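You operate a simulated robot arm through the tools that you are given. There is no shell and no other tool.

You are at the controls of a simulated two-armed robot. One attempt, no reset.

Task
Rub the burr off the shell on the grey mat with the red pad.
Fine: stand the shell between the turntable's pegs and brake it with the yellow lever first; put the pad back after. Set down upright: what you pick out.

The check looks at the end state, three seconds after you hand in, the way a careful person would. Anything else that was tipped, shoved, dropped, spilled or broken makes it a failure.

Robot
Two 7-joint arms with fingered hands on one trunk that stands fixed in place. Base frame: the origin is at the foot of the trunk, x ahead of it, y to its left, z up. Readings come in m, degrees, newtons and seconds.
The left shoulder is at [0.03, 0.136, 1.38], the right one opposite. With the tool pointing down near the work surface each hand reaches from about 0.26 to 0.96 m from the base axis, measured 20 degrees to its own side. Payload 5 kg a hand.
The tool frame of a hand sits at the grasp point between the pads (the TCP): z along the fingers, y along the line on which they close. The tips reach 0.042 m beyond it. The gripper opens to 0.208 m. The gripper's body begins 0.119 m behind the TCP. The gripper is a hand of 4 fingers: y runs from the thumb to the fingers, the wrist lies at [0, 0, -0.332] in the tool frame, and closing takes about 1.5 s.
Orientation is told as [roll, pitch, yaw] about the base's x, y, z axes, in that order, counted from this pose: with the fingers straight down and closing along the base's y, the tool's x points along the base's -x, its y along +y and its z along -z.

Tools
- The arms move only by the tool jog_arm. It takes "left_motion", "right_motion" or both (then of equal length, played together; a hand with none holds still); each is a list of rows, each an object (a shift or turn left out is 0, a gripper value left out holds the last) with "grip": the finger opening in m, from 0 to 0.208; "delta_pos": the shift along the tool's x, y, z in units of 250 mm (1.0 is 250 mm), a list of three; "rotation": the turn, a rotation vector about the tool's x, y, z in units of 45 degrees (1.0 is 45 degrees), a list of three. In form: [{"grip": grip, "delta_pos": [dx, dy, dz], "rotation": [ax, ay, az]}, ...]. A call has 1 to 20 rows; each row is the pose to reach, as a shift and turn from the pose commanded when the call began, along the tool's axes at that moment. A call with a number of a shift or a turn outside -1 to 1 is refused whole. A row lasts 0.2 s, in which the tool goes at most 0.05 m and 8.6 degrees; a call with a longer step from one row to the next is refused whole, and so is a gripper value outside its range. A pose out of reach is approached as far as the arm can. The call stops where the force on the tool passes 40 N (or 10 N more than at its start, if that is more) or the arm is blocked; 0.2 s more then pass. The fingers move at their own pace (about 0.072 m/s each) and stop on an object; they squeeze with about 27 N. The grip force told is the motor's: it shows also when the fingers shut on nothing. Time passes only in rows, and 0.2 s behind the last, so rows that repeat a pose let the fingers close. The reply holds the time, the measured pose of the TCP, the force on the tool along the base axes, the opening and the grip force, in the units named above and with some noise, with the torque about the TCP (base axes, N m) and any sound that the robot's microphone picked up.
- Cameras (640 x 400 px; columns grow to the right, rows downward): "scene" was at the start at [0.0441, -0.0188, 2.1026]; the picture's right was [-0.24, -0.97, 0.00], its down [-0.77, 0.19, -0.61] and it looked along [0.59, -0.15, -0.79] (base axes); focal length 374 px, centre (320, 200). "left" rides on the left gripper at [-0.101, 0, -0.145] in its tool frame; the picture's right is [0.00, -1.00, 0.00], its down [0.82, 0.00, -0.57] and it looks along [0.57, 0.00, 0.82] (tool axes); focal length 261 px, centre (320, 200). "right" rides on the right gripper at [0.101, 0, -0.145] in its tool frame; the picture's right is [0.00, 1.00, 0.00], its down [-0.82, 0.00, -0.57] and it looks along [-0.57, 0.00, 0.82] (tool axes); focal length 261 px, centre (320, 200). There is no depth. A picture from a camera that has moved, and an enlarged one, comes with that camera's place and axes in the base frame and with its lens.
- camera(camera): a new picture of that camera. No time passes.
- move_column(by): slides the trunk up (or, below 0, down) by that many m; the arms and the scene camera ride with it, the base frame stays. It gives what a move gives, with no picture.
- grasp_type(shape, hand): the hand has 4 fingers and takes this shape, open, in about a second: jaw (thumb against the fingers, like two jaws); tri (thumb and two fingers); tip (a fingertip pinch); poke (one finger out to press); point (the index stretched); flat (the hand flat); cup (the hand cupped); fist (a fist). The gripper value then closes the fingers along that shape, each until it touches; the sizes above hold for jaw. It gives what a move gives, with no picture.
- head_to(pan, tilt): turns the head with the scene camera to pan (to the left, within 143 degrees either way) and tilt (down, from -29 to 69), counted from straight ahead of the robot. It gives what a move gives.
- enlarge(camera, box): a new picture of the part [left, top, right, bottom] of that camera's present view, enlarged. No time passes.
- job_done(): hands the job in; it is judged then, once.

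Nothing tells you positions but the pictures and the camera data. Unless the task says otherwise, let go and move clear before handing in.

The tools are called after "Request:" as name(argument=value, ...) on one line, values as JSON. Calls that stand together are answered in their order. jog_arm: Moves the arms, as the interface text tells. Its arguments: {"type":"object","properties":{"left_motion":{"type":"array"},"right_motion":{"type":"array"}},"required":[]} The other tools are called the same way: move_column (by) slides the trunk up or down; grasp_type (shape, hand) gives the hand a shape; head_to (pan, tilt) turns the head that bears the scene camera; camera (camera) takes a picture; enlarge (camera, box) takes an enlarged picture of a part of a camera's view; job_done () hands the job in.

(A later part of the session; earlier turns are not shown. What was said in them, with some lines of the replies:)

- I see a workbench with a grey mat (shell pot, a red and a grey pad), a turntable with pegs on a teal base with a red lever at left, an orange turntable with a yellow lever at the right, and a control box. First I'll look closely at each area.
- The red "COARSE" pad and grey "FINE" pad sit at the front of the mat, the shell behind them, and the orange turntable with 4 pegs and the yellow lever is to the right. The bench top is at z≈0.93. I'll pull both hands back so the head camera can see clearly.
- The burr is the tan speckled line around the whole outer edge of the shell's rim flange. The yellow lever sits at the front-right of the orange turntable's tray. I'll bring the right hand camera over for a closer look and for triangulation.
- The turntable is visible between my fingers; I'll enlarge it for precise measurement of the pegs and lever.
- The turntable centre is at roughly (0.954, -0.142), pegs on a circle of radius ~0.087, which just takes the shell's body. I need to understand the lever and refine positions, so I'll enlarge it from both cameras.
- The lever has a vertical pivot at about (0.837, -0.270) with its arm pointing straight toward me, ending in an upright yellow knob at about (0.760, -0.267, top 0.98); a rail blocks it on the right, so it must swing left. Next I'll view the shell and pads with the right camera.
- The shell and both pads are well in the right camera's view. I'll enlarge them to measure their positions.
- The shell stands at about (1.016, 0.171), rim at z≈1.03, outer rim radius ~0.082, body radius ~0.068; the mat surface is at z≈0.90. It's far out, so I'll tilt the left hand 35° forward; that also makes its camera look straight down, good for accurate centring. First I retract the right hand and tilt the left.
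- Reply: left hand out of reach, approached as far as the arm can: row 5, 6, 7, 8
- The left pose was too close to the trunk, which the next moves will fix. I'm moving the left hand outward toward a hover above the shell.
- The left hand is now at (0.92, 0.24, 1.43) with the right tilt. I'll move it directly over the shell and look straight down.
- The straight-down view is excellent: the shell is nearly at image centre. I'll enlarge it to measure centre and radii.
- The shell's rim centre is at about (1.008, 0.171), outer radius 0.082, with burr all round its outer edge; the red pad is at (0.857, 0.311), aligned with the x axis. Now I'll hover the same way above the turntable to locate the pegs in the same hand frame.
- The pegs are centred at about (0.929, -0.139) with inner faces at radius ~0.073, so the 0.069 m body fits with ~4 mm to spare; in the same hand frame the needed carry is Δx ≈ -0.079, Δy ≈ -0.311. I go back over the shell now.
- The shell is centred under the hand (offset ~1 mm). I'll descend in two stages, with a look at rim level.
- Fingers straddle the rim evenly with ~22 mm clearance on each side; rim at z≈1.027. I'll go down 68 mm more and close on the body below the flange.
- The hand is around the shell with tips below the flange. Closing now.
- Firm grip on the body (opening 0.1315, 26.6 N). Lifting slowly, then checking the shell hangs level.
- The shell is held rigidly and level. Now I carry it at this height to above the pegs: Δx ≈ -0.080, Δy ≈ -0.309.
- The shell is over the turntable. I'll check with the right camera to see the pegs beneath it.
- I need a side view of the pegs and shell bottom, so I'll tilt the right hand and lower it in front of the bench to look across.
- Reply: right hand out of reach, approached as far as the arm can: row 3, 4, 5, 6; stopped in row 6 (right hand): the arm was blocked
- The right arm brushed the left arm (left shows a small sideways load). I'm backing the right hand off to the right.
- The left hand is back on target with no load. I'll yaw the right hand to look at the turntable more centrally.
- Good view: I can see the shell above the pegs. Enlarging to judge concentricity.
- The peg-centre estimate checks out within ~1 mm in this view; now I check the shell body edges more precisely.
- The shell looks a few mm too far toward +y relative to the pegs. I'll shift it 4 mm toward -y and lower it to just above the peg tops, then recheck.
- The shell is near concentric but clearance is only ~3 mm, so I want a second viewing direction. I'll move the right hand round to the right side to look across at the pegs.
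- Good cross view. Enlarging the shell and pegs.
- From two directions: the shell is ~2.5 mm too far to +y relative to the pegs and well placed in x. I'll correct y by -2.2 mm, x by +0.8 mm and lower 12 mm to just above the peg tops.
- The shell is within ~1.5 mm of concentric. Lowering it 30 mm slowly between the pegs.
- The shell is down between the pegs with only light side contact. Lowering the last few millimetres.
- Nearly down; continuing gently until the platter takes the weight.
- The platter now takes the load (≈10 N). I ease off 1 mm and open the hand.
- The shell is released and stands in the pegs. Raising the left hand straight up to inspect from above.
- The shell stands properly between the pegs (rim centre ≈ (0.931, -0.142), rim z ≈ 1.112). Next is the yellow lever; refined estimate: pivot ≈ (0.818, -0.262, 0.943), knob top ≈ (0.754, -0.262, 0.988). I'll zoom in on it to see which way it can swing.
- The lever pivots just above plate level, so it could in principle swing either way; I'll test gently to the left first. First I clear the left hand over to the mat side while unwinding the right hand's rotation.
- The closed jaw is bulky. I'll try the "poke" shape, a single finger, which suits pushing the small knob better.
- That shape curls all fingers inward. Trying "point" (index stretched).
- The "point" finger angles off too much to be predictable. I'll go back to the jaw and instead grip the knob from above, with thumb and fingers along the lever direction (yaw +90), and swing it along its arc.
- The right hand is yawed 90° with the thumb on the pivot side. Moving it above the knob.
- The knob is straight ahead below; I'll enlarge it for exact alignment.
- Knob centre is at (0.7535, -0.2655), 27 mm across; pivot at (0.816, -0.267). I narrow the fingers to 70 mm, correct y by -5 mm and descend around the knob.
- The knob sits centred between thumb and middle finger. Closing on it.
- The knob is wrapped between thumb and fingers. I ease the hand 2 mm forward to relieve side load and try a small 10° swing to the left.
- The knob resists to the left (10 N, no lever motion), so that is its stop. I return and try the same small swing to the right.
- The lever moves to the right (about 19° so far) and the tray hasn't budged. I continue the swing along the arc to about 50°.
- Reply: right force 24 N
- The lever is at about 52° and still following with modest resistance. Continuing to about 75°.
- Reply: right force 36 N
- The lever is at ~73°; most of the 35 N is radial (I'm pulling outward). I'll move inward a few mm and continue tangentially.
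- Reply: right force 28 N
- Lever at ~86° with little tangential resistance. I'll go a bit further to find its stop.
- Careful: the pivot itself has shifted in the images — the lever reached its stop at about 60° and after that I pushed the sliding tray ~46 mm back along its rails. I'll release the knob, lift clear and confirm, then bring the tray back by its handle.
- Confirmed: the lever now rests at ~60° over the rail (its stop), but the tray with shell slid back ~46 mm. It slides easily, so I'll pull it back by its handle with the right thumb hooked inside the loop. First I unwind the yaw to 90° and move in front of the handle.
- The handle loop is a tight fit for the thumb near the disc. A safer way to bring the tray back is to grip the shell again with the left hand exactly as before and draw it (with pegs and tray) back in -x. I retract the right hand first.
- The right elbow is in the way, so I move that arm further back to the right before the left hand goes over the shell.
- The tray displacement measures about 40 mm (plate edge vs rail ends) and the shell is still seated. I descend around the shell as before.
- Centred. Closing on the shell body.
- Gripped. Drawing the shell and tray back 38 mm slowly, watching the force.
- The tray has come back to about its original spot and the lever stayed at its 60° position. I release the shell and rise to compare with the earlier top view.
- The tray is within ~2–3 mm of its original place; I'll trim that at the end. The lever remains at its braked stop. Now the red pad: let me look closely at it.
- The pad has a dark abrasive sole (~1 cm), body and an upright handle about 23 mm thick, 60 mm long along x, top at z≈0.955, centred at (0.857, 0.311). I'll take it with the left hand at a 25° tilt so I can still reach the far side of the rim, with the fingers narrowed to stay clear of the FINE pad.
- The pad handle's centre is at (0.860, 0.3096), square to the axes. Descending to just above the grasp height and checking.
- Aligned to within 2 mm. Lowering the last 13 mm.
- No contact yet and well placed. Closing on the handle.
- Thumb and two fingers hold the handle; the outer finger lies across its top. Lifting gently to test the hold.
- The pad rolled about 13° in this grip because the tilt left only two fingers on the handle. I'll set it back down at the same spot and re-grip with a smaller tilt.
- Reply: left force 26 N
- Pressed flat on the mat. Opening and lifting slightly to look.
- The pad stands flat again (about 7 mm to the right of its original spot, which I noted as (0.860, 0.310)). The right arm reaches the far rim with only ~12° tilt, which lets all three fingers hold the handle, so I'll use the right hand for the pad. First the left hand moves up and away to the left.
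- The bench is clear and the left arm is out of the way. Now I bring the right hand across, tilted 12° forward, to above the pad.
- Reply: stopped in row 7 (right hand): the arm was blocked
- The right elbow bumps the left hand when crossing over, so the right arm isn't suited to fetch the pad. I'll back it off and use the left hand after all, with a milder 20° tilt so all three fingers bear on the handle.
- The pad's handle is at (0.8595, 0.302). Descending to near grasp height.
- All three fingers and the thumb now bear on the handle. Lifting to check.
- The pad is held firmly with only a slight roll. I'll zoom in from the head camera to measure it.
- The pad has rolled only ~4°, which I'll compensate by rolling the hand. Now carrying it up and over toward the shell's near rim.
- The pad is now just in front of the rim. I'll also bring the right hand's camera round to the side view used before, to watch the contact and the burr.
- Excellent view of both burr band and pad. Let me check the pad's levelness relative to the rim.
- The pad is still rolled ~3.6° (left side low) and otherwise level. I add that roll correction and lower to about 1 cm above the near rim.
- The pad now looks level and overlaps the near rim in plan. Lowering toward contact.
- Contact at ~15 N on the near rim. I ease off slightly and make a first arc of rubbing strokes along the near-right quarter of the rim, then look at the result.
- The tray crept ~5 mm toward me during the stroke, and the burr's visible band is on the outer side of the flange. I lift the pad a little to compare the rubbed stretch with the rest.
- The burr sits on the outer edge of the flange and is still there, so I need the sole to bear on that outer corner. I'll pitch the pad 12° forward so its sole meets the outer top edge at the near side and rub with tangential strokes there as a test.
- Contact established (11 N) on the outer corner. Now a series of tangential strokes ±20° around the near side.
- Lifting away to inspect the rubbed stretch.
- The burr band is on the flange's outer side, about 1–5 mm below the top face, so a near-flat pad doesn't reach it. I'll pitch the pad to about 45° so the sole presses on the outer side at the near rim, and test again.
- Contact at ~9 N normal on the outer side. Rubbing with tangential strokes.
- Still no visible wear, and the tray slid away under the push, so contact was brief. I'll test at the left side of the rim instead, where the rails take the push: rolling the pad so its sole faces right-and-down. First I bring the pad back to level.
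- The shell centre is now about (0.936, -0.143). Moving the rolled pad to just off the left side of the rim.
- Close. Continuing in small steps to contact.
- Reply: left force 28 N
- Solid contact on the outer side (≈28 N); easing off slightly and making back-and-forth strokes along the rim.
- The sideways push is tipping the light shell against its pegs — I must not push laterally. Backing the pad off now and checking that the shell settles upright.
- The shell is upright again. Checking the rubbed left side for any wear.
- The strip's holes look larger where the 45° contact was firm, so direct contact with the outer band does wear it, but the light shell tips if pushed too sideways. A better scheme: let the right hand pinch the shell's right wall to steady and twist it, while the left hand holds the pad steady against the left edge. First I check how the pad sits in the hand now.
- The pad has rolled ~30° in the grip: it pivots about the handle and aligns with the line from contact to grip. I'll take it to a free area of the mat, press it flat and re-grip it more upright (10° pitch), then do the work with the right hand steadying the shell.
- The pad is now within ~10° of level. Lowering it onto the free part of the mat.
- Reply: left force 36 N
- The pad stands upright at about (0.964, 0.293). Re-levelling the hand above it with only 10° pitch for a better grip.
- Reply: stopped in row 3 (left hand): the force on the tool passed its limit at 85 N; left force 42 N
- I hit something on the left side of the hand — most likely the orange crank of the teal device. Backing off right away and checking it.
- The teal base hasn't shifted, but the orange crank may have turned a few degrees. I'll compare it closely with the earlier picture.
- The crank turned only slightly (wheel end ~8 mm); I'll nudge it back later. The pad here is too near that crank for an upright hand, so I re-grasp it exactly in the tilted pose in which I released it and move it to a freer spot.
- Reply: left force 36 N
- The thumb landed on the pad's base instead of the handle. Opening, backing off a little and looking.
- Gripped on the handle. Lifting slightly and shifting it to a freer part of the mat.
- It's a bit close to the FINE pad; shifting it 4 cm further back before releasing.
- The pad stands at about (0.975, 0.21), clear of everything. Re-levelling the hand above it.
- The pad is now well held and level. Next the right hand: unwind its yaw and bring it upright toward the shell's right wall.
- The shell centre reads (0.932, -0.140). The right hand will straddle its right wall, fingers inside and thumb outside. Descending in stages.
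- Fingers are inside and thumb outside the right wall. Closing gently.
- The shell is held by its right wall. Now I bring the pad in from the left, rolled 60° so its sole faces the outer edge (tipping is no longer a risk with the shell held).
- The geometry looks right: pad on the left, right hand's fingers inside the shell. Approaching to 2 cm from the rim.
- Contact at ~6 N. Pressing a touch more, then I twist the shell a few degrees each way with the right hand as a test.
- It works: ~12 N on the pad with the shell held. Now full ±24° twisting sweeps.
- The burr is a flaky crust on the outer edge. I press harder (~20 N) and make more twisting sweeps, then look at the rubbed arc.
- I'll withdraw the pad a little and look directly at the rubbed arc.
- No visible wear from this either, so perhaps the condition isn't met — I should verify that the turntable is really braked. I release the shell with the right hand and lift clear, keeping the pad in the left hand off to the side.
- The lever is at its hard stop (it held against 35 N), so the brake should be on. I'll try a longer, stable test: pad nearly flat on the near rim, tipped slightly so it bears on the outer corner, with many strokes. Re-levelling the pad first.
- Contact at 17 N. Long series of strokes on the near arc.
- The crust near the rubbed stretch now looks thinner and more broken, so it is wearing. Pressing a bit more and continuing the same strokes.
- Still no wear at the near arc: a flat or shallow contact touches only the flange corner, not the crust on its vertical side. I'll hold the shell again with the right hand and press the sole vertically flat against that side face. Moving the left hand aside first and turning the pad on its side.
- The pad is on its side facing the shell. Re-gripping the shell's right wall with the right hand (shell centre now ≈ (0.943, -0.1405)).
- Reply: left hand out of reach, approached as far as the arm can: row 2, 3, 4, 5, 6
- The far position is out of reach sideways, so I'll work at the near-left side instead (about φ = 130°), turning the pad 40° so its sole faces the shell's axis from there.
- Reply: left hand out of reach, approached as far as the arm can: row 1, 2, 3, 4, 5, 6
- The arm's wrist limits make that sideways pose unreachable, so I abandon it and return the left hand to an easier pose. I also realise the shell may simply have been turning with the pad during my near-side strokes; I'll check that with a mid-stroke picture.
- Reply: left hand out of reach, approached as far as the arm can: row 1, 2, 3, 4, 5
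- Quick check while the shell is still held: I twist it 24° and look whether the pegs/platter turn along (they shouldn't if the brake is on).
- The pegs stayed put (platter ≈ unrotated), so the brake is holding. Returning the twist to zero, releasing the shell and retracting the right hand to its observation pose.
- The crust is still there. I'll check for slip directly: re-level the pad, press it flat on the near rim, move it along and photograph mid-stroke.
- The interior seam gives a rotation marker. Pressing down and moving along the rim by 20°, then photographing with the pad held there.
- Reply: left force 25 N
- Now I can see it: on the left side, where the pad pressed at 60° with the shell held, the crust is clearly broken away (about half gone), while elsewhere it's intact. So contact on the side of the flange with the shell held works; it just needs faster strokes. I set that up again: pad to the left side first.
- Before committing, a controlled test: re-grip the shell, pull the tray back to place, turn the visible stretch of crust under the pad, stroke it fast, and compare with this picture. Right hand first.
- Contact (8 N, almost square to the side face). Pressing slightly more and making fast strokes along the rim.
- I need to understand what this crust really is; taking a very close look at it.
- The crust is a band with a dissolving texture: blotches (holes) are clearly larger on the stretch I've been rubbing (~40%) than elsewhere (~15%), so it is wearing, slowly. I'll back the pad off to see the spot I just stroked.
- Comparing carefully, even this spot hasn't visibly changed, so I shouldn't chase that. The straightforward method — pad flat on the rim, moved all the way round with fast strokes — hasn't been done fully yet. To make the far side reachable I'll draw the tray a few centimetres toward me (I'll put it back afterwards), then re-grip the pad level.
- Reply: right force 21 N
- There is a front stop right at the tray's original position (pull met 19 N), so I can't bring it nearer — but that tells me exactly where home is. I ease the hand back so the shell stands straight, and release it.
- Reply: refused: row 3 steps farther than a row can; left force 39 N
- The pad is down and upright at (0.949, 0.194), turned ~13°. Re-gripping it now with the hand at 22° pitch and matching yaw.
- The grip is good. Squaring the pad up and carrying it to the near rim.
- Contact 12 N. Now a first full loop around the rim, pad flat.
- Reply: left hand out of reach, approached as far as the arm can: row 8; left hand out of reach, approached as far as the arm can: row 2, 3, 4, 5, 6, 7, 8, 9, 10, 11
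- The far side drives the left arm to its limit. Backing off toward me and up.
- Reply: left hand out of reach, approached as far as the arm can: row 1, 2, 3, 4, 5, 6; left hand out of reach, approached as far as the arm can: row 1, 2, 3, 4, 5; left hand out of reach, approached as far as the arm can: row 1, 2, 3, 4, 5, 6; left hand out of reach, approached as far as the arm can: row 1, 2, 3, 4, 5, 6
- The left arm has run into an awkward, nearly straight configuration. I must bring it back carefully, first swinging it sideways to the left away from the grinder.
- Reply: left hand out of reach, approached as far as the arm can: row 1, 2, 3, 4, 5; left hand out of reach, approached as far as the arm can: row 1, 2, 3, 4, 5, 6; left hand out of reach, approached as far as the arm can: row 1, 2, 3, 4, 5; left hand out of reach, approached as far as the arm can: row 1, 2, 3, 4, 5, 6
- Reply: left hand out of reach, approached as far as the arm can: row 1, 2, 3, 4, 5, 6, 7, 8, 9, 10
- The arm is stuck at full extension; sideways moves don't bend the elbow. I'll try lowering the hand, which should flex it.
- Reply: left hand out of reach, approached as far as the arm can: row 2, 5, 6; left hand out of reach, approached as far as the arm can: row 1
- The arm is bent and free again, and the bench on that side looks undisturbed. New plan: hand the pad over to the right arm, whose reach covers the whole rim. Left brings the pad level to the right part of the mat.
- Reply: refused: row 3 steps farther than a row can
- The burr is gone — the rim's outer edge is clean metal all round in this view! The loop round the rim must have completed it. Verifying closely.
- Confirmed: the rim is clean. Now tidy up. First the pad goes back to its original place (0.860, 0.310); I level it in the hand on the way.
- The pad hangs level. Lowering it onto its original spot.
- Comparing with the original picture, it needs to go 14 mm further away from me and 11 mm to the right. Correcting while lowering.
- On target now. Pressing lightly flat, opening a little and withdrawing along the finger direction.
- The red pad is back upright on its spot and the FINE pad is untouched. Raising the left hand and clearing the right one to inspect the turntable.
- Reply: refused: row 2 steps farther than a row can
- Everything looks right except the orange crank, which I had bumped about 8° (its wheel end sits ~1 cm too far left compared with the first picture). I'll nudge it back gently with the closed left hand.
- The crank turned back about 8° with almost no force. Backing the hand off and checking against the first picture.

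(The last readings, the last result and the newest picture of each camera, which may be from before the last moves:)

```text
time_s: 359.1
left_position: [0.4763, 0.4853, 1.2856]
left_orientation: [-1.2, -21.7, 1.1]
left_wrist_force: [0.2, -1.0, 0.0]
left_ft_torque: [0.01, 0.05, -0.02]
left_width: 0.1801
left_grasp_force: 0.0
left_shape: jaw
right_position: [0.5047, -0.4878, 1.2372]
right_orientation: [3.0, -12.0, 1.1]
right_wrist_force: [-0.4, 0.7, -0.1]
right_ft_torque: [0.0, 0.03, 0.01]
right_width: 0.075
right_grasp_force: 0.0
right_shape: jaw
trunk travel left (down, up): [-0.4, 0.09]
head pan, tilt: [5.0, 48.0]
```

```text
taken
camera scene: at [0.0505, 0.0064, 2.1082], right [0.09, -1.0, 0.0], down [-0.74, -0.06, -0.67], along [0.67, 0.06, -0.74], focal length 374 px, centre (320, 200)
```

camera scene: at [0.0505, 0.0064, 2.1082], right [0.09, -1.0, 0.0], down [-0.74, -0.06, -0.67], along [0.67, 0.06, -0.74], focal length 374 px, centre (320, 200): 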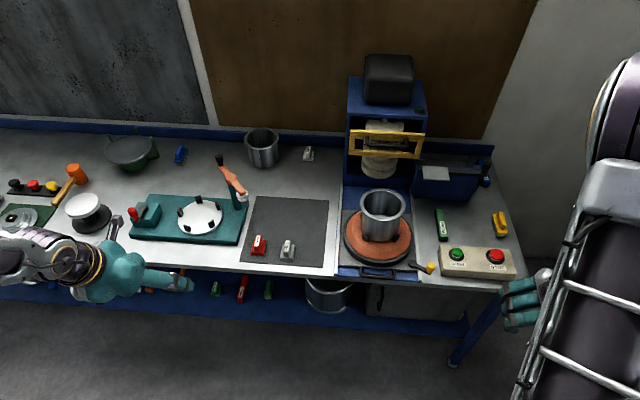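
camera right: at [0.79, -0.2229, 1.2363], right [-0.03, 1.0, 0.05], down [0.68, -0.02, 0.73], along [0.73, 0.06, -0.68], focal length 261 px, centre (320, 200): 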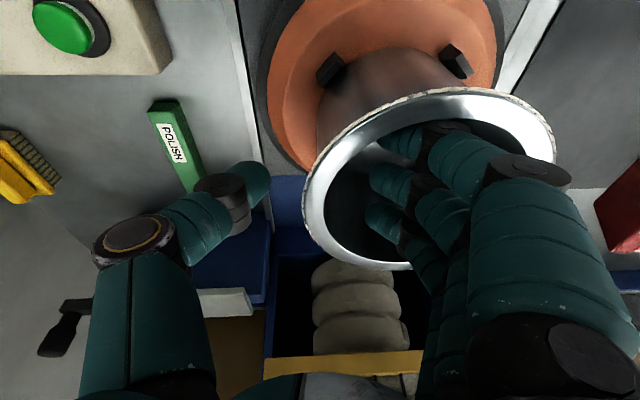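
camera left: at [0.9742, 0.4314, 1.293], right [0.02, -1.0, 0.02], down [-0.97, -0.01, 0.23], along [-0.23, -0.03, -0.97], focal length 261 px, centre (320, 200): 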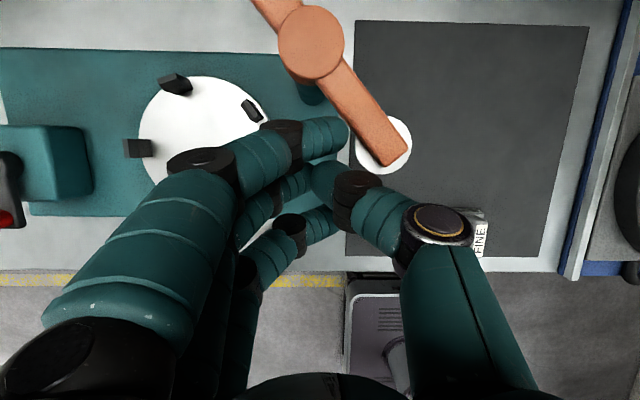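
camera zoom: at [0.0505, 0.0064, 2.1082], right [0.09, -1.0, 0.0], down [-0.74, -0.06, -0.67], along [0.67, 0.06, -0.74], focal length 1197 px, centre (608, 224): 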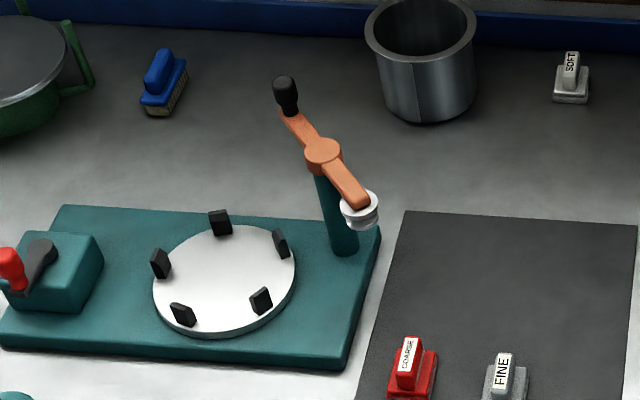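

The crank now matches the first picture exactly. Final check of the turntable, lever and tray against the original view.

Request:
enlarge(camera="scene", box=[325, 190, 445, 290])

Request:
enlarge(camera="scene", box=[355, 180, 415, 230])

Request:
enlarge(camera="scene", box=[400, 180, 540, 300])

Request:
enlarge(camera="scene", box=[0, 130, 200, 300])

```text
4.00 times, centred on (385, 240) of scene
camera zoom: at [0.0505, 0.0064, 2.1082], right [0.09, -1.0, 0.0], down [-0.74, -0.06, -0.67], along [0.67, 0.06, -0.74], focal length 1496 px, centre (60, 40)
```

zoom: 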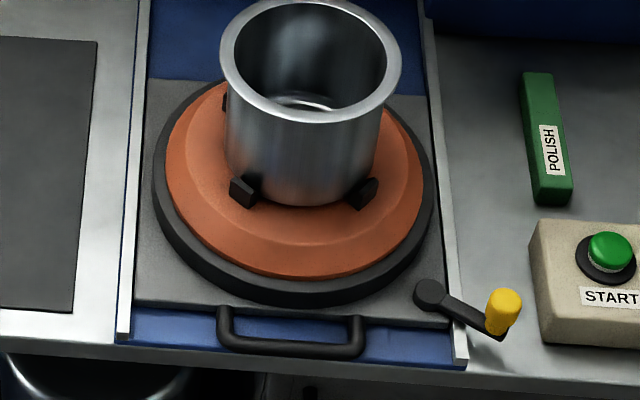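

```text
8.00 times, centred on (385, 205) of scene
camera zoom: at [0.0505, 0.0064, 2.1082], right [0.09, -1.0, 0.0], down [-0.74, -0.06, -0.67], along [0.67, 0.06, -0.74], focal length 2991 px, centre (-200, 160)
```

zoom: 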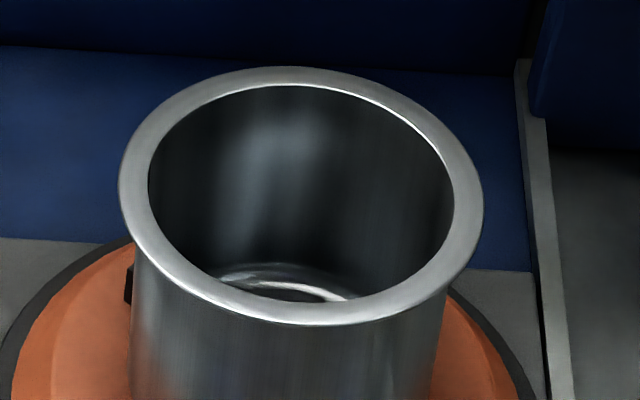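

```text
3.33 times, centred on (470, 240) of scene
camera zoom: at [0.0505, 0.0064, 2.1082], right [0.09, -1.0, 0.0], down [-0.74, -0.06, -0.67], along [0.67, 0.06, -0.74], focal length 1246 px, centre (-180, 67)
```

zoom: 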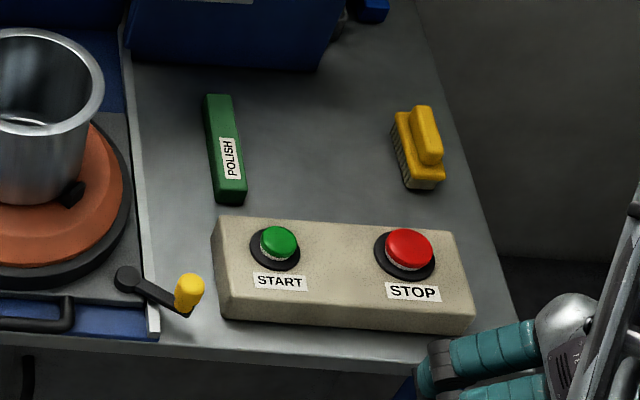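

```text
2.35 times, centred on (100, 215) of scene
camera zoom: at [0.0505, 0.0064, 2.1082], right [0.09, -1.0, 0.0], down [-0.74, -0.06, -0.67], along [0.67, 0.06, -0.74], focal length 880 px, centre (838, 165)
```

zoom: 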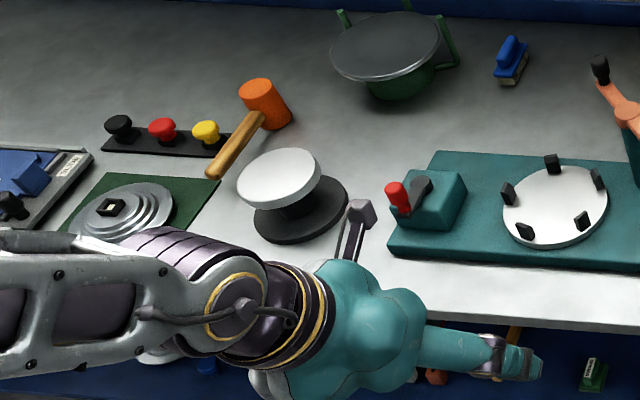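

Everything is in order: the rim is clean all round, the shell stands upright between the pegs and the yellow lever is at its braked stop. The tray is back at its front stop, the red pad is upright on its original spot, the crank is back where it was, and both hands are empty and clear. Handing in.

Request:
job_done()

```text
The job is handed in.
```

The burr is off the shell. It's handed in, but no verdict has come back yet.

- **Shell:** it stands upright between the orange turntable's pegs, and I could see no burr left on the rim in the last close-ups.
- **Brake:** the yellow lever is swung right to its stop, about 60°. With the lever there, the pegs stayed put when I twisted the shell by hand.
- **Red pad:** it is back on the grey mat, upright, within about 5 mm of where it started.

Three things went wrong along the way:

- **Tray:** braking pushed the turntable tray back about 4 cm, and rubbing shifted it a little more. I pulled it back, and it now matches its starting position in the pictures.
- **Orange crank:** my left hand struck it on the teal device, with a force of 85 N, and turned it about 8°. I nudged it back, and it matches the first picture again.
- **Left arm:** it got stuck at full stretch once, and I swung it over the back-left of the bench to free it. The pictures show nothing disturbed there.

Both hands are empty and clear of the bench.
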